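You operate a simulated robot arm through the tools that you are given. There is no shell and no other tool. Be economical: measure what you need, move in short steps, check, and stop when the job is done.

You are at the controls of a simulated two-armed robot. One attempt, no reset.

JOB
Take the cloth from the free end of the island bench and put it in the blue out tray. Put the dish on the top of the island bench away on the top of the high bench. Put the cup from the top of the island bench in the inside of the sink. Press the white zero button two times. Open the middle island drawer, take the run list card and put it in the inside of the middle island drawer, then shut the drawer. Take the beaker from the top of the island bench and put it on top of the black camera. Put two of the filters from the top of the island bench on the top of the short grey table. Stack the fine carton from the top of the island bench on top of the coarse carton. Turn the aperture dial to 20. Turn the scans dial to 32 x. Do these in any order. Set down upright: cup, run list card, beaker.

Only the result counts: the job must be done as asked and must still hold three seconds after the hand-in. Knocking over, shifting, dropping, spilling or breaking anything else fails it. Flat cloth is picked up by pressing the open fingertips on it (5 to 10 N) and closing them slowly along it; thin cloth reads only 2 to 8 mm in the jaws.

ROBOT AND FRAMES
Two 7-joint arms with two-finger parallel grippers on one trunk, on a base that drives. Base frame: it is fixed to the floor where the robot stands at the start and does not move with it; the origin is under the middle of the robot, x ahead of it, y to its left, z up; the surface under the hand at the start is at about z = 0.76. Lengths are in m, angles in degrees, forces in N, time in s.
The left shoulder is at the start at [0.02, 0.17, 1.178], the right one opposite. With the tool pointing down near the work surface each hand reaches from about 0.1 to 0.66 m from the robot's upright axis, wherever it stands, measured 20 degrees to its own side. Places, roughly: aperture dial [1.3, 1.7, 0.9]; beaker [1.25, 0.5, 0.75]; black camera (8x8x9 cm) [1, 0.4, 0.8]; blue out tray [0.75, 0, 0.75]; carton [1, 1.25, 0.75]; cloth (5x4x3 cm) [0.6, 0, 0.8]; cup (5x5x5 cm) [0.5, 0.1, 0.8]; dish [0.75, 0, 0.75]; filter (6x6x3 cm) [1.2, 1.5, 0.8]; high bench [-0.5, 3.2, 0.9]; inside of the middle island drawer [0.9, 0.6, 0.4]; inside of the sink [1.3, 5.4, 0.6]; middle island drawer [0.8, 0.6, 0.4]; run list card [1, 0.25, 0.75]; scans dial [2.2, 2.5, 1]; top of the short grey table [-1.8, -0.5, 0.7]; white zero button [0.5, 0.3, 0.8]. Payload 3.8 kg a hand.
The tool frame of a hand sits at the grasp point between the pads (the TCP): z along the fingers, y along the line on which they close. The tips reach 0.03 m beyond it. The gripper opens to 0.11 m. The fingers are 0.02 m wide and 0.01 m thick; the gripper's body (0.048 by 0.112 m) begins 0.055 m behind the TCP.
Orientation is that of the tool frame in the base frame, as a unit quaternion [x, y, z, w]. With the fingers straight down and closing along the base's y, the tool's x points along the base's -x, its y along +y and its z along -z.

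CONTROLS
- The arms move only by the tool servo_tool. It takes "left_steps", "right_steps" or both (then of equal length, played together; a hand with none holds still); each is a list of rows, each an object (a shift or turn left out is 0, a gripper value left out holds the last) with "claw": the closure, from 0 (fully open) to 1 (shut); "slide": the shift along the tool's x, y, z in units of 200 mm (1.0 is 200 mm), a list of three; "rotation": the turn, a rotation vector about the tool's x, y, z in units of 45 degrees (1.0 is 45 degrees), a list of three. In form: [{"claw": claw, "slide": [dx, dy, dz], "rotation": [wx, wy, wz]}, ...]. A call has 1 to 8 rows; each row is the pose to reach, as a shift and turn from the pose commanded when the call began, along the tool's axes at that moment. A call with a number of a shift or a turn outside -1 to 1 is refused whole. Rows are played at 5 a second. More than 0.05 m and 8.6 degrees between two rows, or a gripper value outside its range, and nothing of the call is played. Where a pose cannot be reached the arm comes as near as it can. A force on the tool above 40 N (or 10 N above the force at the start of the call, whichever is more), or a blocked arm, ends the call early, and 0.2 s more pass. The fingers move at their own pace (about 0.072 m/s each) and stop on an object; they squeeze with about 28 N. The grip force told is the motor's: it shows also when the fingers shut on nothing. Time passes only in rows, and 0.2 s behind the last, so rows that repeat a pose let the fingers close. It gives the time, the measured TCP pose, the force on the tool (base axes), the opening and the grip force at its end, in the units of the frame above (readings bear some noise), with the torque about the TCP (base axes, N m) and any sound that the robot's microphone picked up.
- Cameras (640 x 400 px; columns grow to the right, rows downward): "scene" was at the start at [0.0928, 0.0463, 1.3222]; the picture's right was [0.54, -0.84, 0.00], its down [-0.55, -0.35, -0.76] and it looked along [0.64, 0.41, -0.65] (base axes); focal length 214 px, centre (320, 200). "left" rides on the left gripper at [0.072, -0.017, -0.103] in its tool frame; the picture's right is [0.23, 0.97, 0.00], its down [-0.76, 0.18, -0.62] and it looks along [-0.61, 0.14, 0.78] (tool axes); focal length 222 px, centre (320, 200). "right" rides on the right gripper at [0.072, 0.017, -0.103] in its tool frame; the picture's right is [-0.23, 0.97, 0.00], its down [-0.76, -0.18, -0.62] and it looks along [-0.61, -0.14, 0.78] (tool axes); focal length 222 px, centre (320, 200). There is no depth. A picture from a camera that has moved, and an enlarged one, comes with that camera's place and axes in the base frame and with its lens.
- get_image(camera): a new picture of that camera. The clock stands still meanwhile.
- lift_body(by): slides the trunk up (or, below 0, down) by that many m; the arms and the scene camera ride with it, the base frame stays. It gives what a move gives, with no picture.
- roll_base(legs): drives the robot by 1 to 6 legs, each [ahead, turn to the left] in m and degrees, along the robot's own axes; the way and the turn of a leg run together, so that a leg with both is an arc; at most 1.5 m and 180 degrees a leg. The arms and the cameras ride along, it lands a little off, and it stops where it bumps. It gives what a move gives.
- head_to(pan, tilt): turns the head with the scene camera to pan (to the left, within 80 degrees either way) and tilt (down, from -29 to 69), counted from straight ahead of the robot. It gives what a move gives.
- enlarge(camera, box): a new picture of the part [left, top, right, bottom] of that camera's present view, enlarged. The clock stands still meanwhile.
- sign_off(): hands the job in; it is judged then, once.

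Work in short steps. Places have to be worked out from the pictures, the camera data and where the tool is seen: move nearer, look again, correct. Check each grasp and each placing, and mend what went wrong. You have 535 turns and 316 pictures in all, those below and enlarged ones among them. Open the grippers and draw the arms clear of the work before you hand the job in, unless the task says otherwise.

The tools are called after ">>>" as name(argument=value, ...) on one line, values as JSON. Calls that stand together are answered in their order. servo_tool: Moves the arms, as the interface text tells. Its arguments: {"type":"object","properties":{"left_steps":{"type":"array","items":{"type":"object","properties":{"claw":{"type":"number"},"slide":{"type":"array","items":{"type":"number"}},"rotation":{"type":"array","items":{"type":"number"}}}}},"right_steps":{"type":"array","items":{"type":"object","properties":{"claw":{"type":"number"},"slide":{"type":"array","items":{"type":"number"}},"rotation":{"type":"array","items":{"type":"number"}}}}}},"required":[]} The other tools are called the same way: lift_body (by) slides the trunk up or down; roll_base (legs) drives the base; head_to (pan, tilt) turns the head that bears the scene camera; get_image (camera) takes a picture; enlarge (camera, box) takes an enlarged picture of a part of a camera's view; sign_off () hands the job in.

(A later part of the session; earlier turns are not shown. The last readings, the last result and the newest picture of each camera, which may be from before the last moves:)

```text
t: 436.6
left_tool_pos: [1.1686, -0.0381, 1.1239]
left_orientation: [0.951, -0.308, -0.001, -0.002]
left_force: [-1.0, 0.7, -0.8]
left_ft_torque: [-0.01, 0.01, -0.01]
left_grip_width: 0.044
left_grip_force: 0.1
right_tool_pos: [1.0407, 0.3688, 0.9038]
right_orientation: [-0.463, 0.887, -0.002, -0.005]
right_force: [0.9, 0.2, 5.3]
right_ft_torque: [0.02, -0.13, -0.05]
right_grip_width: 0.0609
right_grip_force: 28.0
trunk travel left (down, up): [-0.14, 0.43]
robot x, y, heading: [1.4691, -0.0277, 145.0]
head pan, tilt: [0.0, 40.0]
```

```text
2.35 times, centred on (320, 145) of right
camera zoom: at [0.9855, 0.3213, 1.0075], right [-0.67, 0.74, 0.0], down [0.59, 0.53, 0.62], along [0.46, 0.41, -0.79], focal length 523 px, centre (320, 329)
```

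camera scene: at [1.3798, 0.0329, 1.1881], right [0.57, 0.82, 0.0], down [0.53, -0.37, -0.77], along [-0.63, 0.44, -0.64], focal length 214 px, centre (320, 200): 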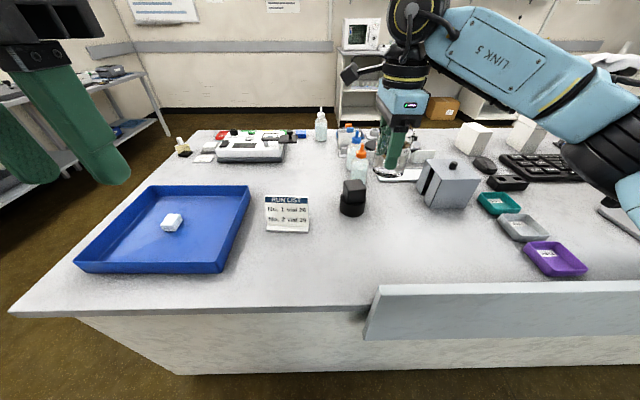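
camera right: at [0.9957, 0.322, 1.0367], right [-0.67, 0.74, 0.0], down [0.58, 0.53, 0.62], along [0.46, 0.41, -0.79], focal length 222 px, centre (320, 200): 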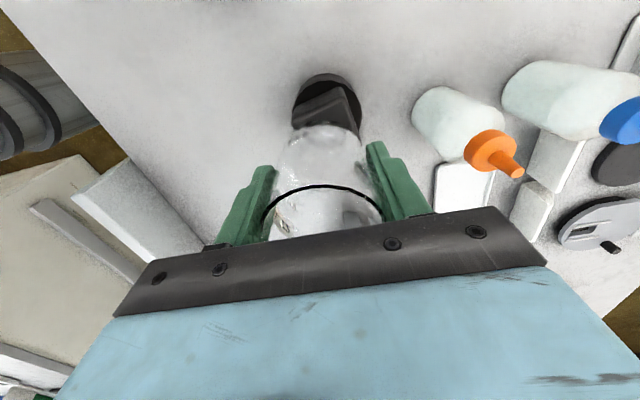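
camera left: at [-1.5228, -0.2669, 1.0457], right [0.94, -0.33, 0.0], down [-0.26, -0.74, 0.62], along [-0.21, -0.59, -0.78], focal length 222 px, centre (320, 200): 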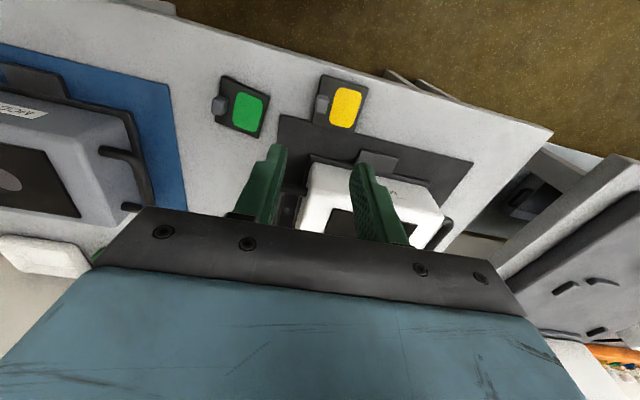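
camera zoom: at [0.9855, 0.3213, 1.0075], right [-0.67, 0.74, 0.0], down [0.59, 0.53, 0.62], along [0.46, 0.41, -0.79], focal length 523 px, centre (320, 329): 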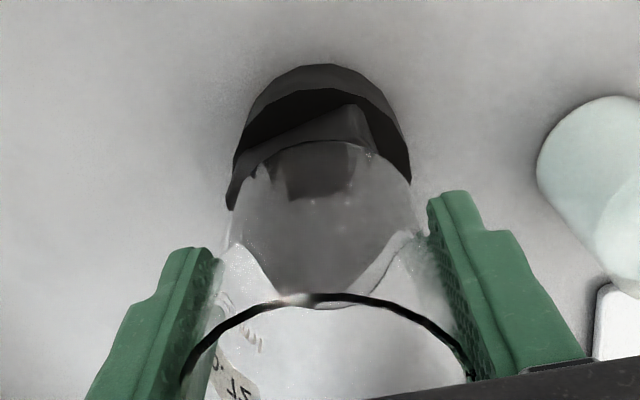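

The base sits on the cube's top, well covered. I open slowly and look.

>>> servo_tool(right_steps=[{"slide": [0, 0, -0.004], "claw": 0.42}, {"slide": [0, 0, -0.004], "claw": 0.36}, {"slide": [0, 0, -0.004], "claw": 0.3}, {"slide": [0, 0, -0.004], "claw": 0.2}])

>>> enlarge(camera="scene", box=[310, 140, 400, 220])

```text
t: 437.6
left_tool_pos: [1.1689, -0.0375, 1.1252]
left_orientation: [0.951, -0.308, 0.0, -0.002]
left_force: [0.8, -0.4, -0.5]
left_ft_torque: [-0.03, -0.02, -0.04]
left_grip_width: 0.0439
left_grip_force: 0.1
right_tool_pos: [1.0392, 0.369, 0.9034]
right_orientation: [-0.462, 0.887, -0.002, -0.004]
right_force: [-0.7, -0.3, 0.4]
right_ft_torque: [0.01, 0.0, 0.02]
right_grip_width: 0.0879
right_grip_force: 0.0
trunk travel left (down, up): [-0.14, 0.43]
robot x, y, heading: [1.4665, -0.0302, 145.3]
head pan, tilt: [0.0, 40.0]
```

```text
5.00 times, centred on (355, 180) of scene
camera zoom: at [1.3805, 0.0324, 1.1882], right [0.57, 0.82, 0.0], down [0.53, -0.37, -0.77], along [-0.63, 0.44, -0.64], focal length 1072 px, centre (145, 300)
```

zoom: 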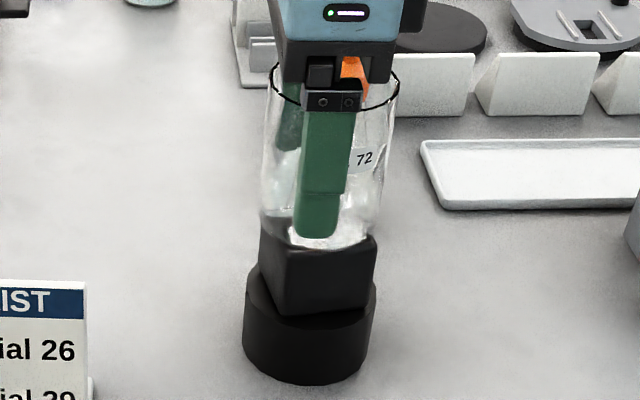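

It stands free and still. I raise the hand straight up.

>>> servo_tool(right_steps=[{"slide": [0, 0, -0.1]}, {"slide": [0, 0, -0.25]}, {"slide": [0, 0, -0.45]}, {"slide": [0, 0, -0.65]}, {"slide": [0, 0, -0.85]}])

>>> get_image(camera="scene")

>>> get_image(camera="right")

```text
t: 438.8
left_tool_pos: [1.1703, -0.0386, 1.1242]
left_orientation: [0.951, -0.308, -0.001, -0.002]
left_force: [0.8, 0.1, -0.3]
left_ft_torque: [0.02, 0.03, 0.04]
left_grip_width: 0.0439
left_grip_force: 0.0
right_tool_pos: [1.0402, 0.3691, 1.0786]
right_orientation: [-0.464, 0.886, -0.002, -0.004]
right_force: [-0.2, -1.0, -0.2]
right_ft_torque: [0.0, -0.01, 0.01]
right_grip_width: 0.0881
right_grip_force: 0.1
trunk travel left (down, up): [-0.14, 0.43]
robot x, y, heading: [1.4683, -0.0305, 145.2]
head pan, tilt: [0.0, 40.0]
```

```text
129 pictures are left
camera scene: at [1.3805, 0.0314, 1.1883], right [0.57, 0.82, 0.0], down [0.53, -0.37, -0.77], along [-0.63, 0.44, -0.64], focal length 214 px, centre (320, 200)
```

scene: 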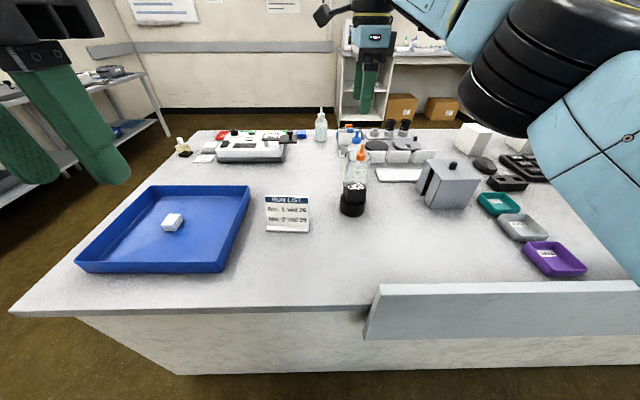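

```text
128 pictures are left
camera right: at [0.9865, 0.322, 1.1814], right [-0.67, 0.74, 0.0], down [0.58, 0.53, 0.62], along [0.46, 0.41, -0.79], focal length 222 px, centre (320, 200)
```

right: 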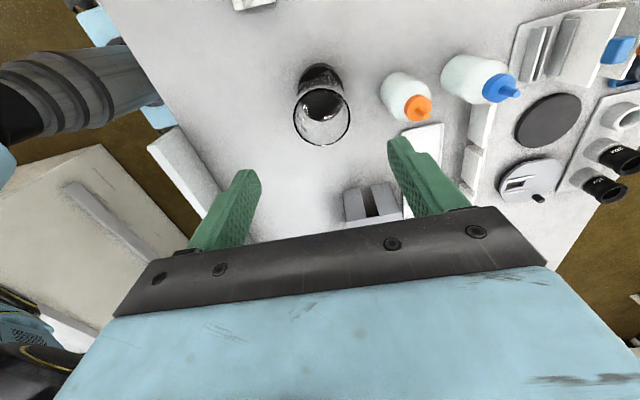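

The beaker stands on the camera. For the card I shift the base another 0.2 m along the aisle so the right hand can take it.

>>> roll_base(legs=[[-0.2, 1], [0, 90], [0.21, 0], [0, -89], [0.2, 0]])

>>> lift_body(by=-0.05)

>>> get_image(camera="scene")

>>> get_image(camera="right")

```text
t: 450.6
left_tool_pos: [1.0509, -0.2053, 1.1231]
left_orientation: [0.95, -0.311, -0.001, -0.002]
left_force: [-0.3, 0.5, 0.2]
left_ft_torque: [0.04, -0.02, 0.03]
left_grip_width: 0.0438
left_grip_force: 0.0
right_tool_pos: [0.9248, 0.2042, 1.0767]
right_orientation: [-0.46, 0.888, -0.003, -0.003]
right_force: [0.0, 0.5, -0.5]
right_ft_torque: [0.0, -0.01, -0.01]
right_grip_width: 0.088
right_grip_force: 0.1
trunk travel left (down, up): [-0.14, 0.43]
robot x, y, heading: [1.3499, -0.2015, 144.8]
head pan, tilt: [0.0, 40.0]
```

```text
t: 451.5
left_tool_pos: [1.0512, -0.2063, 1.0725]
left_orientation: [0.95, -0.312, -0.001, -0.002]
left_force: [0.0, 0.8, -0.4]
left_ft_torque: [0.0, 0.02, -0.03]
left_grip_width: 0.0441
left_grip_force: 0.0
right_tool_pos: [0.9249, 0.203, 1.0265]
right_orientation: [-0.461, 0.888, -0.002, -0.004]
right_force: [-0.5, 0.1, -0.3]
right_ft_torque: [-0.04, -0.02, 0.02]
right_grip_width: 0.0878
right_grip_force: 0.0
trunk travel left (down, up): [-0.09, 0.48]
robot x, y, heading: [1.3501, -0.1962, 144.9]
head pan, tilt: [0.0, 40.0]
```

```text
127 pictures are left
camera scene: at [1.263, -0.1375, 1.1383], right [0.58, 0.82, 0.0], down [0.53, -0.37, -0.77], along [-0.63, 0.44, -0.64], focal length 214 px, centre (320, 200)
```

scene: 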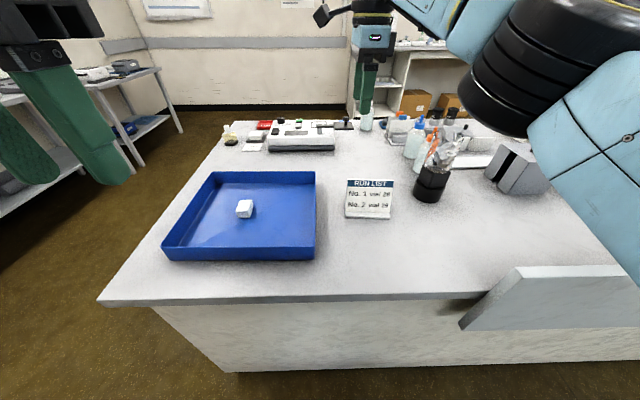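

```text
126 pictures are left
camera right: at [0.8706, 0.1557, 1.1308], right [-0.66, 0.75, 0.0], down [0.59, 0.52, 0.62], along [0.46, 0.41, -0.79], focal length 222 px, centre (320, 200)
```

right: 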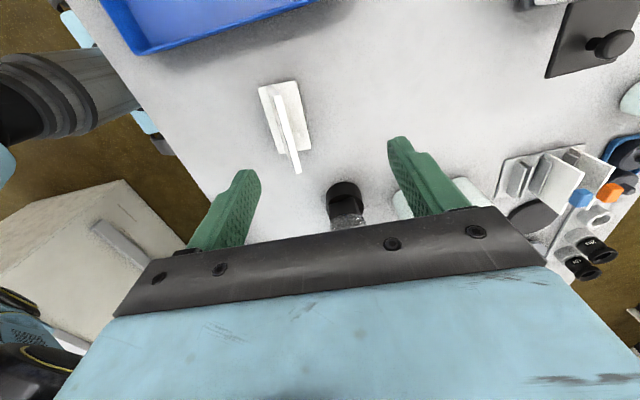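

I zoom on the card from both cameras.

>>> enlarge(camera="right", box=[230, 60, 350, 190])

>>> enlarge(camera="scene", box=[320, 155, 420, 235])

```text
3.08 times, centred on (290, 125) of right
camera zoom: at [0.8706, 0.1557, 1.1308], right [-0.66, 0.75, 0.0], down [0.59, 0.52, 0.62], along [0.46, 0.41, -0.79], focal length 684 px, centre (412, 431)
```

zoom: 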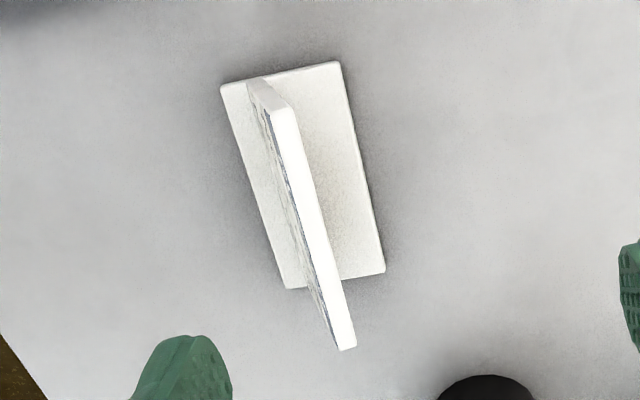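

```text
5.00 times, centred on (370, 195) of scene
camera zoom: at [1.263, -0.1375, 1.1383], right [0.58, 0.82, 0.0], down [0.53, -0.37, -0.77], along [-0.63, 0.44, -0.64], focal length 1072 px, centre (70, 225)
```

zoom: 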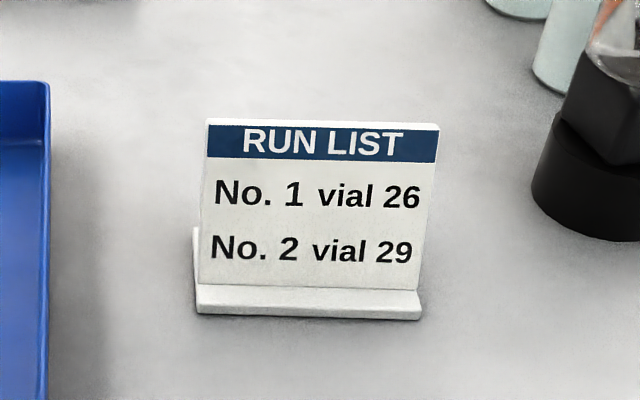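

Card's panel top centre ≈ (0.984, 0.205, 0.843), 11 cm wide. I move the right hand above it, aligned across the panel.

>>> servo_tool(right_steps=[{"slide": [-0.09, -0.12, 0.05], "rotation": [0, 0, 0.04], "claw": 0.4}, {"slide": [-0.185, -0.237, 0.1], "rotation": [0, 0, 0.075]}, {"slide": [-0.185, -0.237, 0.3], "rotation": [0, 0, 0.075]}, {"slide": [-0.185, -0.237, 0.5], "rotation": [0, 0, 0.075]}])

>>> get_image(camera="right")

>>> enlarge(camera="scene", box=[310, 120, 430, 230])

```text
t: 452.5
left_tool_pos: [1.0513, -0.2057, 1.0744]
left_orientation: [0.95, -0.312, 0.0, -0.002]
left_force: [-0.3, 0.7, -0.4]
left_ft_torque: [0.02, 0.0, -0.03]
left_grip_width: 0.0439
left_grip_force: 0.1
right_tool_pos: [0.9857, 0.2046, 0.9266]
right_orientation: [-0.433, 0.901, -0.001, -0.004]
right_force: [-0.4, 0.4, 0.0]
right_ft_torque: [0.0, 0.0, 0.02]
right_grip_width: 0.0659
right_grip_force: 0.1
trunk travel left (down, up): [-0.09, 0.48]
robot x, y, heading: [1.3457, -0.1955, 144.8]
head pan, tilt: [0.0, 40.0]
```

```text
123 pictures are left
camera right: at [0.9281, 0.1604, 1.0296], right [-0.62, 0.79, 0.0], down [0.62, 0.49, 0.62], along [0.49, 0.38, -0.79], focal length 222 px, centre (320, 200)
```

right: 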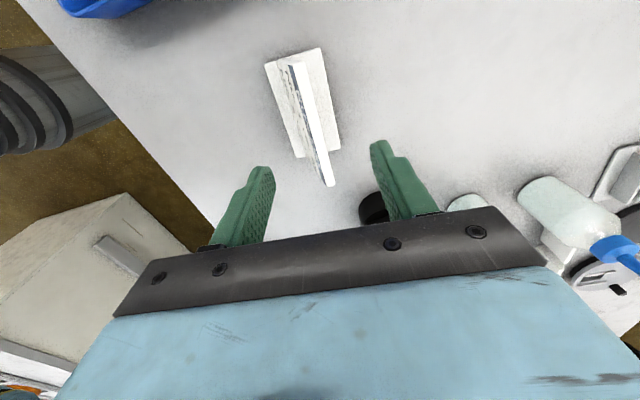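

```text
3.64 times, centred on (370, 175) of scene
camera zoom: at [1.2628, -0.1371, 1.1382], right [0.58, 0.82, 0.0], down [0.53, -0.37, -0.77], along [-0.63, 0.44, -0.64], focal length 780 px, centre (138, 291)
```

zoom: 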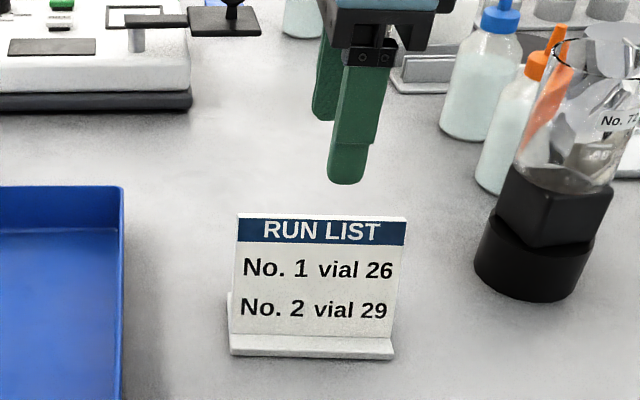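

I correct half a centimetre and descend over the panel, then close.

>>> servo_tool(right_steps=[{"slide": [0.04, -0.022, 0.1]}, {"slide": [0.04, -0.022, 0.3]}, {"slide": [0.04, -0.022, 0.47]}])

>>> enlarge(camera="right", box=[230, 70, 410, 230])

```text
t: 453.3
left_tool_pos: [1.0497, -0.206, 1.0729]
left_orientation: [0.95, -0.312, 0.0, -0.002]
left_force: [-0.4, 0.1, -0.3]
left_ft_torque: [-0.02, 0.01, 0.02]
left_grip_width: 0.0441
left_grip_force: 0.1
right_tool_pos: [0.9821, 0.1953, 0.8325]
right_orientation: [-0.434, 0.901, -0.003, -0.004]
right_force: [0.7, 0.1, -0.4]
right_ft_torque: [0.01, 0.03, 0.05]
right_grip_width: 0.0659
right_grip_force: 0.0
trunk travel left (down, up): [-0.09, 0.48]
robot x, y, heading: [1.3495, -0.1982, 144.9]
head pan, tilt: [0.0, 40.0]
```

```text
2.50 times, centred on (320, 150) of right
camera zoom: at [0.9243, 0.1511, 0.936], right [-0.62, 0.78, 0.0], down [0.62, 0.49, 0.62], along [0.49, 0.38, -0.79], focal length 555 px, centre (320, 325)
```

zoom: 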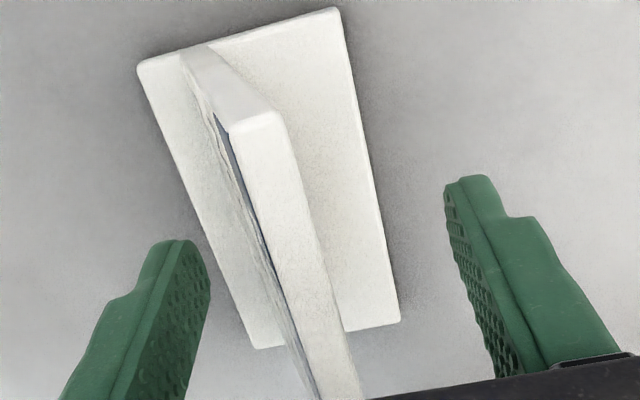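

Panel is centred between the fingers. I close and lift.

>>> servo_tool(right_steps=[{"claw": 0.55}, {"claw": 0.7}, {"claw": 0.8}, {"claw": 0.9}, {"claw": 1}, {"claw": 1}])

>>> servo_tool(right_steps=[{"slide": [0, 0, -0.1]}, {"slide": [0, 0, -0.3]}, {"slide": [0, 0, -0.5]}, {"slide": [0, 0, -0.7]}, {"slide": [0, 0, -0.9]}])

>>> get_image(camera="scene")

>>> get_image(camera="right")

```text
t: 454.7
left_tool_pos: [1.0516, -0.2065, 1.0737]
left_orientation: [0.95, -0.311, -0.001, -0.002]
left_force: [-0.7, -1.0, 0.5]
left_ft_torque: [0.0, -0.01, 0.03]
left_grip_width: 0.044
left_grip_force: 0.0
right_tool_pos: [0.982, 0.195, 0.8333]
right_orientation: [-0.434, 0.901, -0.002, -0.004]
right_force: [-0.7, -1.2, 5.4]
right_ft_torque: [-0.13, -0.16, -0.03]
right_grip_width: 0.0093
right_grip_force: 28.1
trunk travel left (down, up): [-0.09, 0.48]
robot x, y, heading: [1.3486, -0.2002, 145.1]
head pan, tilt: [0.0, 40.0]
```

```text
t: 455.9
left_tool_pos: [1.0511, -0.2067, 1.0732]
left_orientation: [0.951, -0.31, -0.001, -0.002]
left_force: [-0.6, -0.6, -0.5]
left_ft_torque: [0.0, -0.02, 0.0]
left_grip_width: 0.044
left_grip_force: 0.0
right_tool_pos: [0.9812, 0.1981, 1.0146]
right_orientation: [-0.434, 0.901, -0.002, -0.004]
right_force: [0.7, 0.0, -0.8]
right_ft_torque: [-0.01, 0.01, 0.05]
right_grip_width: 0.0098
right_grip_force: 27.9
trunk travel left (down, up): [-0.09, 0.48]
robot x, y, heading: [1.3442, -0.2009, 144.9]
head pan, tilt: [0.0, 40.0]
```

```text
120 pictures are left
camera scene: at [1.2629, -0.1377, 1.1383], right [0.58, 0.82, 0.0], down [0.53, -0.37, -0.77], along [-0.63, 0.44, -0.64], focal length 214 px, centre (320, 200)
```

scene: 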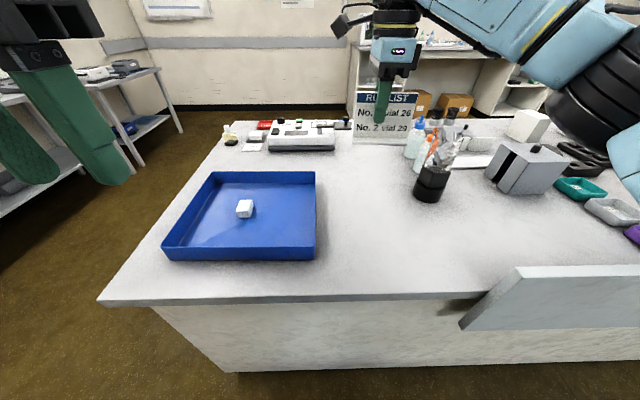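

```text
119 pictures are left
camera right: at [0.9245, 0.1532, 1.1178], right [-0.62, 0.78, 0.0], down [0.62, 0.49, 0.62], along [0.49, 0.38, -0.79], focal length 222 px, centre (320, 200)
```

right: 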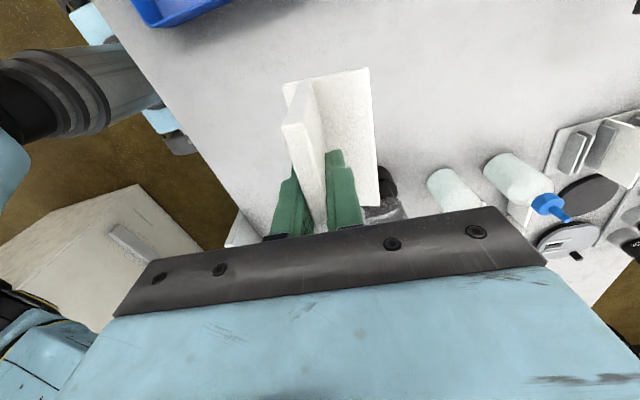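

Card held upright. I drive back round the free end to the left side of the island, to the drawers.

>>> roll_base(legs=[[-0.2, 0.5], [0, 90], [0.95, 0], [0, -88], [1.4, 0], [0.55, 0]])

>>> head_to(pan=-45, tilt=25)

>>> get_image(camera="scene")

```text
t: 478.9
left_tool_pos: [-1.0161, -0.1372, 1.0741]
left_orientation: [0.965, -0.264, -0.001, -0.001]
left_force: [0.1, 0.0, 0.4]
left_ft_torque: [-0.03, 0.02, 0.01]
left_grip_width: 0.0441
left_grip_force: 0.0
right_tool_pos: [-1.123, 0.2574, 1.0142]
right_orientation: [-0.476, 0.879, -0.004, -0.003]
right_force: [0.1, -0.2, -0.6]
right_ft_torque: [-0.02, 0.03, -0.04]
right_grip_width: 0.0098
right_grip_force: 28.0
trunk travel left (down, up): [-0.09, 0.48]
robot x, y, heading: [-0.7178, -0.102, 150.4]
head pan, tilt: [0.0, 40.0]
```

```text
t: 480.1
left_tool_pos: [-1.0137, -0.1381, 1.0741]
left_orientation: [0.964, -0.265, 0.0, -0.003]
left_force: [0.4, 0.2, -1.1]
left_ft_torque: [0.01, 0.04, 0.01]
left_grip_width: 0.0439
left_grip_force: 0.2
right_tool_pos: [-1.1232, 0.258, 1.0137]
right_orientation: [-0.477, 0.879, -0.002, -0.004]
right_force: [-0.1, -0.2, -0.2]
right_ft_torque: [-0.01, -0.05, -0.06]
right_grip_width: 0.0095
right_grip_force: 27.8
trunk travel left (down, up): [-0.09, 0.48]
robot x, y, heading: [-0.7242, -0.1022, 150.8]
head pan, tilt: [-45.0, 25.0]
```

```text
118 pictures are left
camera scene: at [-0.7609, -0.0012, 1.1615], right [0.96, 0.27, 0.0], down [0.11, -0.41, -0.91], along [-0.24, 0.87, -0.42], focal length 214 px, centre (320, 200)
```

scene: 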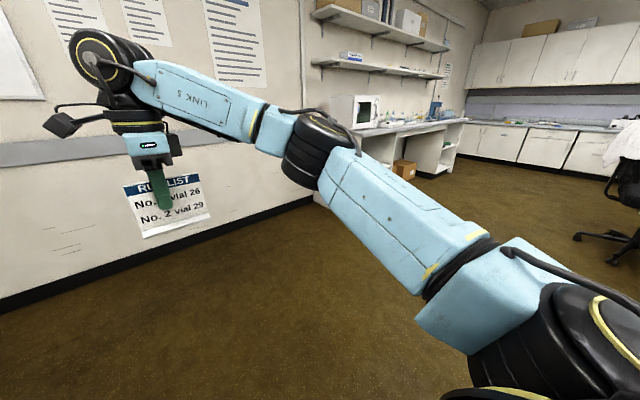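

I turn along the aisle, go 1.4 m, and face the drawers.

>>> roll_base(legs=[[0, -91], [1.4, 0], [0, -92]])

>>> head_to(pan=0, tilt=45)

>>> get_image(camera="scene")

```text
t: 494.8
left_tool_pos: [0.2763, 1.0996, 1.0738]
left_orientation: [0.312, 0.95, -0.002, 0.0]
left_force: [0.0, -0.6, -0.1]
left_ft_torque: [-0.01, 0.01, -0.03]
left_grip_width: 0.0441
left_grip_force: 0.2
right_tool_pos: [0.3459, 0.6954, 1.0139]
right_orientation: [0.901, 0.433, 0.005, -0.002]
right_force: [-0.8, -0.4, 0.4]
right_ft_torque: [0.02, 0.0, 0.04]
right_grip_width: 0.0098
right_grip_force: 27.9
trunk travel left (down, up): [-0.09, 0.48]
robot x, y, heading: [-0.0222, 1.0906, -35.4]
head pan, tilt: [-45.0, 25.0]
```

```text
t: 495.9
left_tool_pos: [0.2755, 1.1006, 1.0732]
left_orientation: [0.312, 0.95, -0.002, 0.001]
left_force: [-0.3, -1.0, -0.1]
left_ft_torque: [0.0, 0.0, -0.05]
left_grip_width: 0.0443
left_grip_force: 0.0
right_tool_pos: [0.3454, 0.6951, 1.0126]
right_orientation: [0.902, 0.432, 0.004, -0.003]
right_force: [-0.1, -0.3, -1.1]
right_ft_torque: [0.03, -0.02, 0.01]
right_grip_width: 0.0093
right_grip_force: 28.0
trunk travel left (down, up): [-0.09, 0.48]
robot x, y, heading: [-0.0191, 1.0938, -34.8]
head pan, tilt: [0.0, 45.0]
```

```text
117 pictures are left
camera scene: at [0.0642, 1.0331, 1.131], right [-0.58, -0.82, 0.0], down [-0.58, 0.41, -0.71], along [0.58, -0.41, -0.71], focal length 214 px, centre (320, 200)
```

scene: 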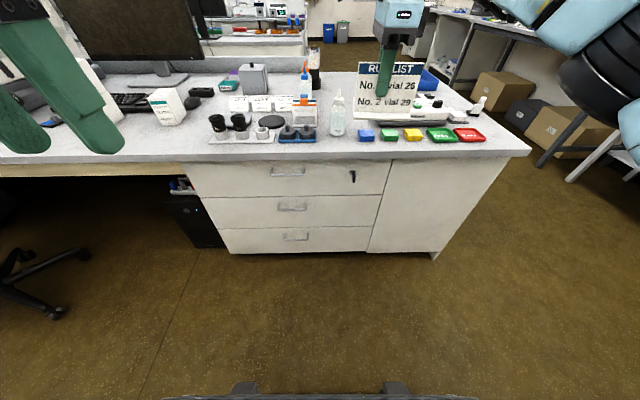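

The three drawers are in view. I zoom on the middle one's handle.

>>> enlarge(camera="scene", box=[190, 150, 400, 270])

```text
3.05 times, centred on (295, 210) of scene
camera zoom: at [0.0642, 1.0331, 1.131], right [-0.58, -0.82, 0.0], down [-0.58, 0.41, -0.71], along [0.58, -0.41, -0.71], focal length 654 px, centre (396, 170)
```

zoom: 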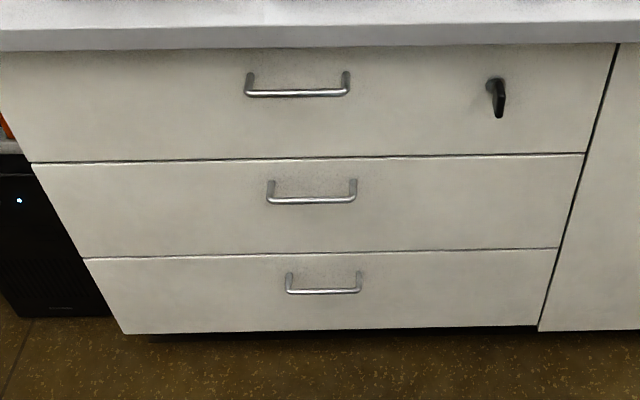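

Middle handle: a horizontal bar at about z 0.51. The left hand will take it with the fingers pointing forward. I first shift the base 0.1 m sideways and square it up.

>>> roll_base(legs=[[0, -88], [0.11, 0], [0, 90]])

>>> servo_tool(left_steps=[{"rotation": [0, 0, 0.167], "claw": 0}, {"rotation": [0, 0, 0.333]}, {"rotation": [0, 0, 0.5]}, {"rotation": [0, 0, 0.667]}, {"rotation": [0, 0, 0.833]}, {"rotation": [0, 0, 1]}])

>>> servo_tool(left_steps=[{"rotation": [0, 0, 0.167]}, {"rotation": [0, 0, 0.333]}, {"rotation": [0, 0, 0.5]}, {"rotation": [0, 0, 0.667]}, {"rotation": [0, 0, 0.833]}, {"rotation": [0, 0, 1]}])

>>> servo_tool(left_steps=[{"rotation": [-0.167, 0, 0], "slide": [0, -0.05, 0.1]}, {"rotation": [-0.333, 0, 0], "slide": [0, -0.1, 0.2]}, {"rotation": [-0.5, 0, 0], "slide": [0, -0.1, 0.3]}, {"rotation": [-0.667, 0, 0], "slide": [0, -0.1, 0.4]}, {"rotation": [-0.833, 0, 0], "slide": [0, -0.1, 0.5]}, {"rotation": [-1, 0, 0], "slide": [0, -0.1, 0.6]}])

```text
t: 504.6
left_tool_pos: [0.2163, 1.0133, 1.0735]
left_orientation: [0.305, 0.952, -0.001, 0.001]
left_force: [0.0, 0.6, 0.5]
left_ft_torque: [0.01, 0.04, 0.02]
left_grip_width: 0.0442
left_grip_force: 0.1
right_tool_pos: [0.2909, 0.61, 1.0141]
right_orientation: [0.898, 0.439, 0.004, -0.003]
right_force: [0.3, 0.4, -0.4]
right_ft_torque: [-0.01, -0.02, -0.01]
right_grip_width: 0.0094
right_grip_force: 28.4
trunk travel left (down, up): [-0.09, 0.48]
robot x, y, heading: [-0.0803, 0.999, -34.5]
head pan, tilt: [0.0, 45.0]
```

```text
t: 506.1
left_tool_pos: [0.2176, 1.0138, 1.0746]
left_orientation: [0.648, 0.762, -0.003, 0.002]
left_force: [0.3, 0.3, 0.5]
left_ft_torque: [-0.03, 0.0, 0.01]
left_grip_width: 0.1103
left_grip_force: 0.0
right_tool_pos: [0.2904, 0.6096, 1.0129]
right_orientation: [0.899, 0.439, 0.004, -0.002]
right_force: [0.6, -0.1, -0.6]
right_ft_torque: [0.04, -0.02, -0.02]
right_grip_width: 0.0095
right_grip_force: 27.9
trunk travel left (down, up): [-0.09, 0.48]
robot x, y, heading: [-0.08, 1.0038, -34.5]
head pan, tilt: [0.0, 45.0]
```

```text
t: 507.4
left_tool_pos: [0.2178, 1.014, 1.0733]
left_orientation: [0.89, 0.457, -0.001, 0.002]
left_force: [-0.3, 0.1, 0.5]
left_ft_torque: [0.03, -0.01, 0.01]
left_grip_width: 0.11
left_grip_force: 0.1
right_tool_pos: [0.2901, 0.6105, 1.0128]
right_orientation: [0.898, 0.439, 0.004, -0.002]
right_force: [0.2, -0.5, -1.3]
right_ft_torque: [-0.01, 0.0, -0.01]
right_grip_width: 0.0093
right_grip_force: 27.8
trunk travel left (down, up): [-0.09, 0.48]
robot x, y, heading: [-0.0814, 1.0036, -34.3]
head pan, tilt: [0.0, 45.0]
```

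```text
t: 508.9
left_tool_pos: [0.2436, 0.9529, 1.0453]
left_orientation: [0.807, 0.46, 0.161, 0.333]
left_force: [0.1, 0.0, 0.3]
left_ft_torque: [0.01, 0.0, 0.01]
left_grip_width: 0.11
left_grip_force: 0.1
left hand out of reach, approached as far as the arm can: row 3, 4, 5, 6
right_tool_pos: [0.2906, 0.6098, 1.0146]
right_orientation: [0.898, 0.439, 0.004, -0.002]
right_force: [-0.4, -0.6, -0.5]
right_ft_torque: [0.03, -0.04, -0.01]
right_grip_width: 0.0096
right_grip_force: 28.3
trunk travel left (down, up): [-0.09, 0.48]
robot x, y, heading: [-0.082, 1.0008, -34.6]
head pan, tilt: [0.0, 45.0]
```

The tilt works (43°) but needs the hand further forward. I move forward-down and then tilt more.

>>> servo_tool(left_steps=[{"slide": [0.05, 0.01, 0.2]}, {"slide": [0.1, 0.02, 0.4]}, {"slide": [0.15, 0.03, 0.6]}, {"slide": [0.17, 0.03, 0.7]}])

>>> servo_tool(left_steps=[{"slide": [0.05, -0.03, 0.2], "rotation": [-0.12, 0, 0]}, {"slide": [0.1, -0.06, 0.4], "rotation": [-0.24, 0, 0]}, {"slide": [0.15, -0.09, 0.5], "rotation": [-0.36, 0, 0]}, {"slide": [0.17, -0.12, 0.6], "rotation": [-0.48, 0, 0]}, {"slide": [0.17, -0.15, 0.65], "rotation": [-0.6, 0, 0]}])

>>> get_image(camera="scene")

>>> get_image(camera="left")

```text
t: 509.9
left_tool_pos: [0.33, 0.9146, 0.9515]
left_orientation: [0.821, 0.422, 0.174, 0.342]
left_force: [-0.8, 0.7, 0.7]
left_ft_torque: [0.01, 0.0, -0.01]
left_grip_width: 0.1102
left_grip_force: 0.1
left hand out of reach, approached as far as the arm can: row 1
right_tool_pos: [0.29, 0.6096, 1.0132]
right_orientation: [0.898, 0.439, 0.003, -0.003]
right_force: [0.4, 0.0, -1.0]
right_ft_torque: [0.04, -0.04, 0.0]
right_grip_width: 0.0098
right_grip_force: 28.3
trunk travel left (down, up): [-0.09, 0.48]
robot x, y, heading: [-0.0819, 0.9984, -34.6]
head pan, tilt: [0.0, 45.0]
```

```text
t: 511.1
left_tool_pos: [0.4076, 0.9006, 0.8367]
left_orientation: [0.718, 0.37, 0.269, 0.525]
left_force: [0.3, -0.2, 0.0]
left_ft_torque: [-0.04, 0.03, 0.0]
left_grip_width: 0.1098
left_grip_force: 0.1
right_tool_pos: [0.2908, 0.6102, 1.0139]
right_orientation: [0.898, 0.439, 0.003, -0.003]
right_force: [-0.3, -0.6, -0.6]
right_ft_torque: [0.0, 0.01, 0.0]
right_grip_width: 0.0092
right_grip_force: 28.0
trunk travel left (down, up): [-0.09, 0.48]
robot x, y, heading: [-0.0795, 1.0038, -34.6]
head pan, tilt: [0.0, 45.0]
```

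```text
115 pictures are left
camera scene: at [0.0049, 0.9445, 1.1309], right [-0.57, -0.82, 0.0], down [-0.58, 0.4, -0.71], along [0.58, -0.4, -0.71], focal length 214 px, centre (320, 200)
```

scene: 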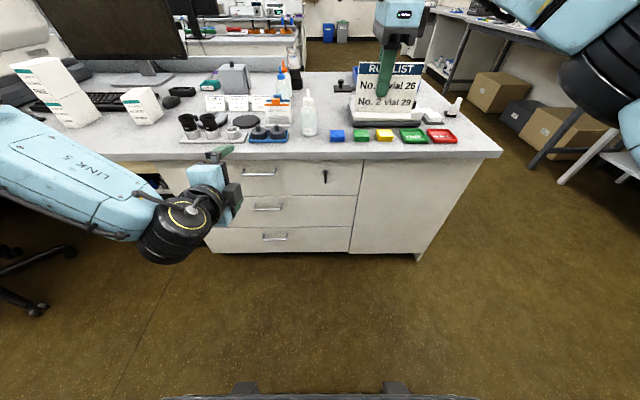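

```text
114 pictures are left
camera left: at [0.366, 1.0196, 0.8522], right [0.38, 0.02, 0.93], down [-0.88, -0.3, 0.36], along [0.29, -0.95, -0.1], focal length 222 px, centre (320, 200)
```

left: 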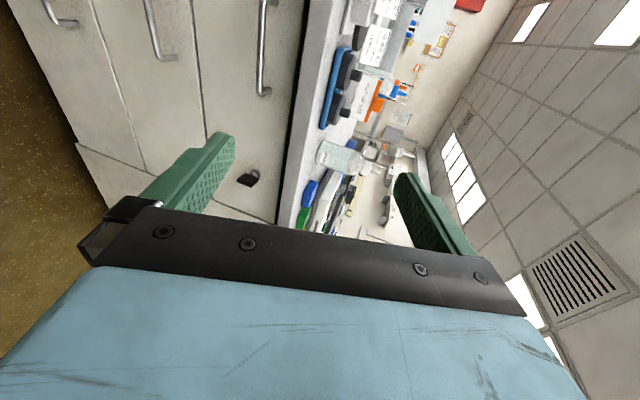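

The fingers now point forward. The middle handle triangulates to (0.577, 0.795, 0.528). I lower the trunk and bring the hand 10 cm in front of it.

>>> lift_body(by=-0.085)

>>> servo_tool(left_steps=[{"slide": [0.013, -0.147, 0.156], "claw": 0.3}, {"slide": [0.026, -0.295, 0.312]}, {"slide": [0.04, -0.442, 0.468]}, {"slide": [0.053, -0.59, 0.625]}, {"slide": [0.066, -0.737, 0.782]}])

>>> get_image(camera="left")

>>> enlarge(camera="scene", box=[170, 130, 370, 270])

```text
t: 512.3
left_tool_pos: [0.4061, 0.9007, 0.7524]
left_orientation: [0.718, 0.37, 0.268, 0.525]
left_force: [0.6, 1.3, 0.2]
left_ft_torque: [-0.01, 0.0, -0.01]
left_grip_width: 0.1098
left_grip_force: 0.0
right_tool_pos: [0.2905, 0.6106, 0.9287]
right_orientation: [0.898, 0.44, 0.004, -0.002]
right_force: [-0.3, -0.2, 0.0]
right_ft_torque: [-0.02, 0.0, 0.06]
right_grip_width: 0.0095
right_grip_force: 28.0
trunk travel left (down, up): [-0.005, 0.565]
robot x, y, heading: [-0.0801, 1.007, -34.5]
head pan, tilt: [0.0, 45.0]
```

```text
t: 513.5
left_tool_pos: [0.502, 0.9173, 0.6797]
left_orientation: [0.719, 0.37, 0.267, 0.525]
left_force: [0.2, 0.0, 0.8]
left_ft_torque: [0.01, -0.02, -0.01]
left_grip_width: 0.0769
left_grip_force: 0.0
left hand out of reach, approached as far as the arm can: row 1, 2, 3, 4, 5
right_tool_pos: [0.2904, 0.6097, 0.9284]
right_orientation: [0.898, 0.44, 0.004, -0.001]
right_force: [-0.7, 0.0, -0.3]
right_ft_torque: [0.02, 0.0, -0.02]
right_grip_width: 0.0095
right_grip_force: 28.1
trunk travel left (down, up): [-0.005, 0.565]
robot x, y, heading: [-0.0832, 1.0047, -34.7]
head pan, tilt: [0.0, 45.0]
```

```text
113 pictures are left
camera left: at [0.4616, 1.0383, 0.6953], right [0.38, 0.01, 0.93], down [-0.88, -0.3, 0.36], along [0.29, -0.95, -0.1], focal length 222 px, centre (320, 200)
```

left: 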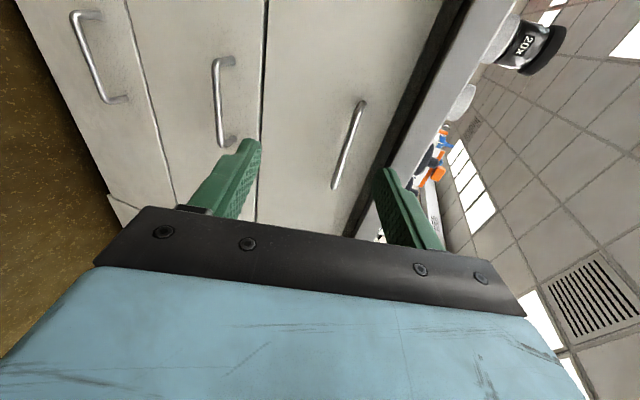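

```text
2.86 times, centred on (270, 200) of scene
camera zoom: at [0.0047, 0.9446, 1.046], right [-0.57, -0.82, 0.0], down [-0.58, 0.4, -0.71], along [0.58, -0.4, -0.71], focal length 613 px, centre (463, 200)
```

zoom: 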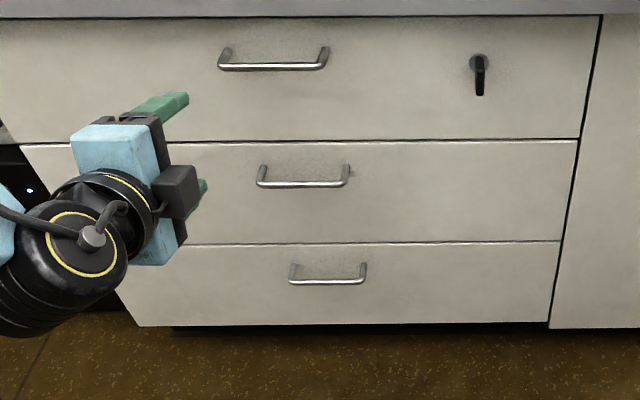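

It's simply too far at that depth. I pull the hand back in steps and roll the base ~0.2 m closer.

>>> servo_tool(left_steps=[{"slide": [0, 0, -0.2]}, {"slide": [0, 0, -0.4]}, {"slide": [0, 0, -0.6]}, {"slide": [0, 0, -0.8]}])

>>> roll_base(legs=[[0.15, 1.5]])

```text
t: 514.5
left_tool_pos: [0.4029, 0.9953, 0.7066]
left_orientation: [0.719, 0.369, 0.268, 0.525]
left_force: [-0.7, 0.5, -0.2]
left_ft_torque: [0.04, -0.05, 0.03]
left_grip_width: 0.0768
left_grip_force: 0.0
left hand out of reach, approached as far as the arm can: row 4
right_tool_pos: [0.2901, 0.6104, 0.9287]
right_orientation: [0.898, 0.44, 0.005, -0.002]
right_force: [0.1, -1.0, -0.4]
right_ft_torque: [0.02, 0.02, 0.01]
right_grip_width: 0.0095
right_grip_force: 27.9
trunk travel left (down, up): [-0.005, 0.565]
robot x, y, heading: [-0.0825, 1.0004, -34.7]
head pan, tilt: [0.0, 45.0]
```

```text
t: 515.9
left_tool_pos: [0.53, 0.9212, 0.7064]
left_orientation: [0.714, 0.379, 0.274, 0.52]
left_force: [-0.1, -0.1, 0.2]
left_ft_torque: [0.0, 0.01, 0.02]
left_grip_width: 0.0772
left_grip_force: 0.0
right_tool_pos: [0.4259, 0.5338, 0.9292]
right_orientation: [0.893, 0.449, 0.003, -0.003]
right_force: [0.7, -0.6, -0.9]
right_ft_torque: [0.04, 0.0, 0.0]
right_grip_width: 0.0095
right_grip_force: 27.8
trunk travel left (down, up): [-0.005, 0.565]
robot x, y, heading: [0.0451, 0.9167, -33.2]
head pan, tilt: [0.0, 45.0]
```

Handle is now at fwd 0.51, left 0.19. I lower the hand to a point 8 cm in front of it.

>>> servo_tool(left_steps=[{"slide": [-0.077, -0.136, 0.079]}, {"slide": [-0.154, -0.272, 0.158]}, {"slide": [-0.231, -0.408, 0.237]}, {"slide": [-0.309, -0.544, 0.316]}, {"slide": [-0.386, -0.68, 0.395]}])

>>> get_image(camera="left")

>>> get_image(camera="scene")

```text
t: 517.0
left_tool_pos: [0.5556, 0.8932, 0.674]
left_orientation: [0.715, 0.378, 0.274, 0.521]
left_force: [0.2, -0.4, 0.1]
left_ft_torque: [0.01, 0.01, 0.0]
left_grip_width: 0.0769
left_grip_force: 0.1
left hand out of reach, approached as far as the arm can: row 1, 2, 3, 4, 5
right_tool_pos: [0.4273, 0.533, 0.9298]
right_orientation: [0.893, 0.45, 0.004, -0.002]
right_force: [0.8, -0.7, -0.8]
right_ft_torque: [0.0, 0.04, 0.01]
right_grip_width: 0.0091
right_grip_force: 28.2
trunk travel left (down, up): [-0.005, 0.565]
robot x, y, heading: [0.0491, 0.9186, -32.9]
head pan, tilt: [0.0, 45.0]
```

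```text
111 pictures are left
camera left: at [0.5116, 1.0117, 0.6902], right [0.38, 0.02, 0.93], down [-0.87, -0.32, 0.36], along [0.31, -0.95, -0.1], focal length 222 px, centre (320, 200)
```

left: 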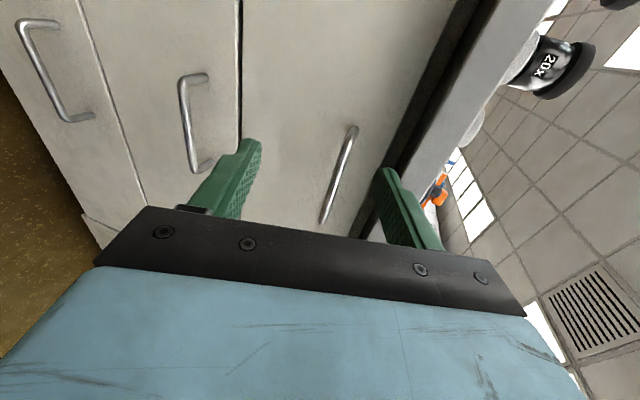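

```text
110 pictures are left
camera scene: at [0.1326, 0.8618, 1.046], right [-0.55, -0.84, 0.0], down [-0.59, 0.39, -0.71], along [0.59, -0.39, -0.71], focal length 214 px, centre (320, 200)
```

scene: 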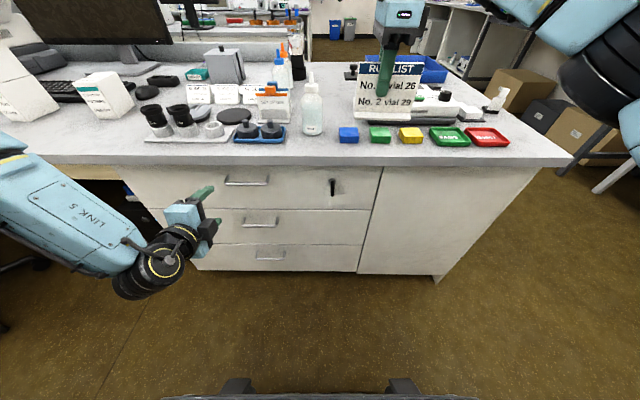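

At this tilt it cannot go lower. I tilt back to ~50° (fingers forward-down), which should let it go down, and descend.

>>> servo_tool(left_steps=[{"rotation": [0.12, 0, 0], "slide": [-0.05, -0.05, 0]}, {"rotation": [0.25, 0, 0], "slide": [-0.1, -0.1, 0.03]}, {"rotation": [0.37, 0, 0], "slide": [-0.17, -0.2, 0.06]}, {"rotation": [0.5, 0, 0], "slide": [-0.24, -0.3, 0.1]}, {"rotation": [0.5, 0, 0], "slide": [-0.3, -0.38, 0.15]}, {"rotation": [0.5, 0, 0], "slide": [-0.347, -0.435, 0.2]}])

>>> get_image(camera="left")

>>> get_image(camera="scene")

```text
t: 518.5
left_tool_pos: [0.5404, 0.8643, 0.6299]
left_orientation: [0.802, 0.425, 0.195, 0.372]
left_force: [-0.6, 0.1, -0.1]
left_ft_torque: [-0.03, -0.02, 0.02]
left_grip_width: 0.0773
left_grip_force: 0.1
left hand out of reach, approached as far as the arm can: row 3, 4, 5, 6
right_tool_pos: [0.427, 0.5343, 0.9301]
right_orientation: [0.893, 0.45, 0.004, -0.002]
right_force: [0.6, 0.2, -0.7]
right_ft_torque: [0.01, -0.02, 0.01]
right_grip_width: 0.0097
right_grip_force: 28.0
trunk travel left (down, up): [-0.005, 0.565]
robot x, y, heading: [0.0452, 0.9145, -33.4]
head pan, tilt: [0.0, 45.0]
```

```text
109 pictures are left
camera left: at [0.5078, 0.9749, 0.6849], right [0.65, -0.17, 0.74], down [-0.72, -0.42, 0.54], along [0.22, -0.89, -0.4], focal length 222 px, centre (320, 200)
```

left: 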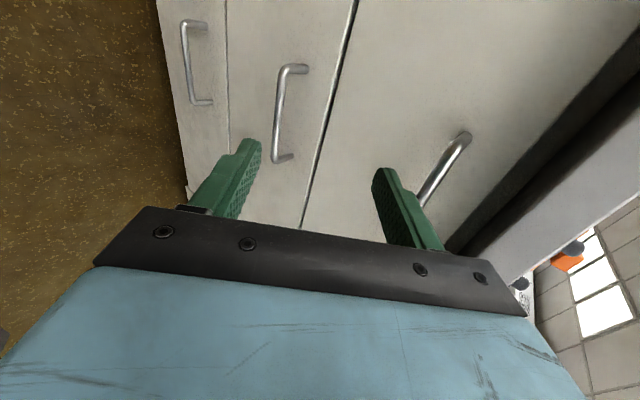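

```text
108 pictures are left
camera scene: at [0.1326, 0.8618, 1.046], right [-0.55, -0.84, 0.0], down [-0.59, 0.39, -0.71], along [0.59, -0.39, -0.71], focal length 214 px, centre (320, 200)
```

scene: 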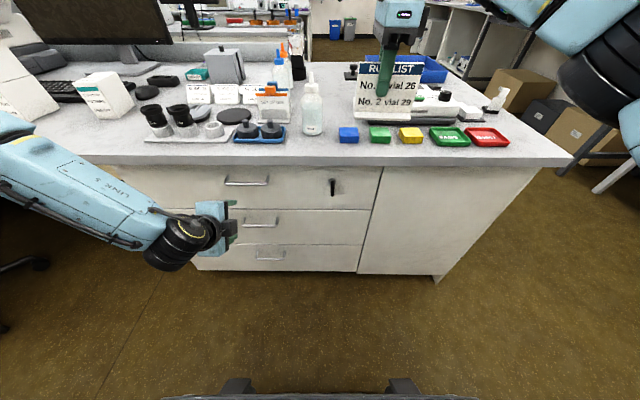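

Reach at that depth needs the base closer. I retreat along the tool axis and roll another 0.13 m.

>>> servo_tool(left_steps=[{"slide": [0, 0, -0.2]}, {"slide": [0, 0, -0.4]}, {"slide": [0, 0, -0.6]}])

>>> roll_base(legs=[[0.13, 0.5]])

>>> get_image(camera="left")

```text
t: 519.2
left_tool_pos: [0.5008, 0.8891, 0.6948]
left_orientation: [0.802, 0.424, 0.196, 0.373]
left_force: [-0.7, 0.2, 0.0]
left_ft_torque: [0.01, -0.03, 0.01]
left_grip_width: 0.0769
left_grip_force: 0.1
left hand out of reach, approached as far as the arm can: row 2, 3
right_tool_pos: [0.4274, 0.5347, 0.9297]
right_orientation: [0.893, 0.449, 0.004, -0.002]
right_force: [0.2, 0.0, -0.6]
right_ft_torque: [-0.02, -0.01, 0.03]
right_grip_width: 0.0094
right_grip_force: 27.6
trunk travel left (down, up): [-0.005, 0.565]
robot x, y, heading: [0.0481, 0.9176, -33.2]
head pan, tilt: [0.0, 45.0]
```

```text
t: 520.5
left_tool_pos: [0.5894, 0.835, 0.6947]
left_orientation: [0.801, 0.43, 0.195, 0.368]
left_force: [-3.1, 2.5, -1.1]
left_ft_torque: [-0.06, -0.09, 0.08]
left_grip_width: 0.0753
left_grip_force: 0.0
right_tool_pos: [0.5225, 0.4778, 0.9287]
right_orientation: [0.891, 0.453, 0.003, -0.003]
right_force: [-1.0, 0.2, -0.8]
right_ft_torque: [0.03, 0.04, 0.03]
right_grip_width: 0.0095
right_grip_force: 28.0
trunk travel left (down, up): [-0.005, 0.565]
robot x, y, heading: [0.1406, 0.8618, -32.8]
head pan, tilt: [0.0, 45.0]
stopped in leg 1: the force on the tool passed its limit at 78 N (the readings are from after the stop); the commanded pose is now the measured one
```

```text
107 pictures are left
camera left: at [0.5579, 0.9459, 0.7494], right [0.66, -0.16, 0.74], down [-0.72, -0.43, 0.55], along [0.23, -0.89, -0.4], focal length 222 px, centre (320, 200)
```

left: 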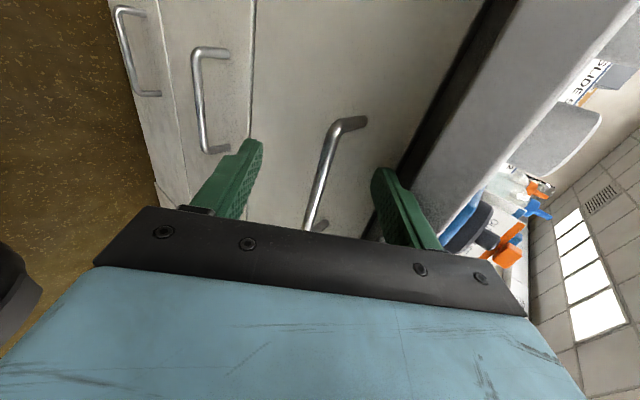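

A finger met the table's underside edge. I back the hand off, go down, and aim 6 cm before the handle.

>>> servo_tool(left_steps=[{"slide": [0, -0.1, -0.11]}, {"slide": [-0.05, -0.25, 0]}, {"slide": [-0.1, -0.38, 0.1]}, {"slide": [-0.15, -0.5, 0.2]}, {"slide": [-0.2, -0.598, 0.288]}])

>>> get_image(camera="left")

>>> enlarge(camera="scene", box=[130, 130, 370, 290])

```text
t: 521.3
left_tool_pos: [0.5752, 0.8294, 0.6548]
left_orientation: [0.792, 0.423, 0.204, 0.39]
left_force: [8.7, -5.4, 20.9]
left_ft_torque: [-0.54, -0.54, -0.25]
left_grip_width: 0.0884
left_grip_force: 11.6
left hand out of reach, approached as far as the arm can: row 1, 2, 3
right_tool_pos: [0.5231, 0.4774, 0.9297]
right_orientation: [0.892, 0.452, 0.003, -0.003]
right_force: [0.6, 0.1, -0.2]
right_ft_torque: [-0.04, -0.01, 0.0]
right_grip_width: 0.0095
right_grip_force: 27.9
trunk travel left (down, up): [-0.005, 0.565]
robot x, y, heading: [0.14, 0.858, -32.7]
head pan, tilt: [0.0, 45.0]
stopped in row 3 (left hand): the force on the tool passed its limit at 43 N (the readings are from after the stop); the commanded pose is now the measured one
```

```text
106 pictures are left
camera left: at [0.54, 0.9427, 0.7054], right [0.63, -0.14, 0.77], down [-0.74, -0.41, 0.53], along [0.24, -0.9, -0.36], focal length 222 px, centre (320, 200)
```

left: 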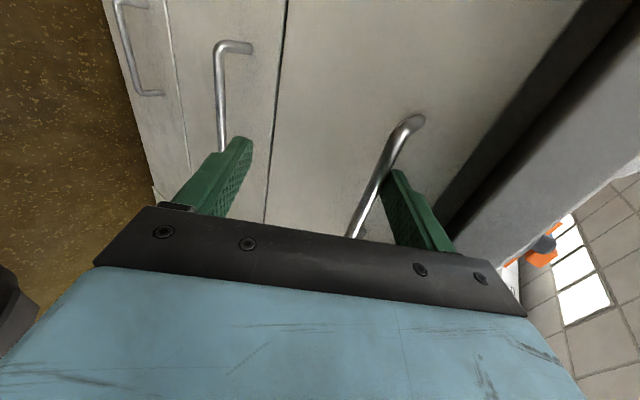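

```text
2.50 times, centred on (250, 210) of scene
camera zoom: at [0.2253, 0.8026, 1.0461], right [-0.54, -0.84, 0.0], down [-0.59, 0.38, -0.71], along [0.6, -0.38, -0.71], focal length 536 px, centre (495, 175)
```

zoom: 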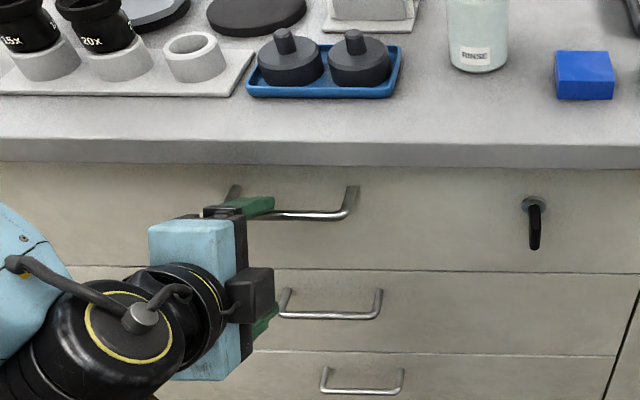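

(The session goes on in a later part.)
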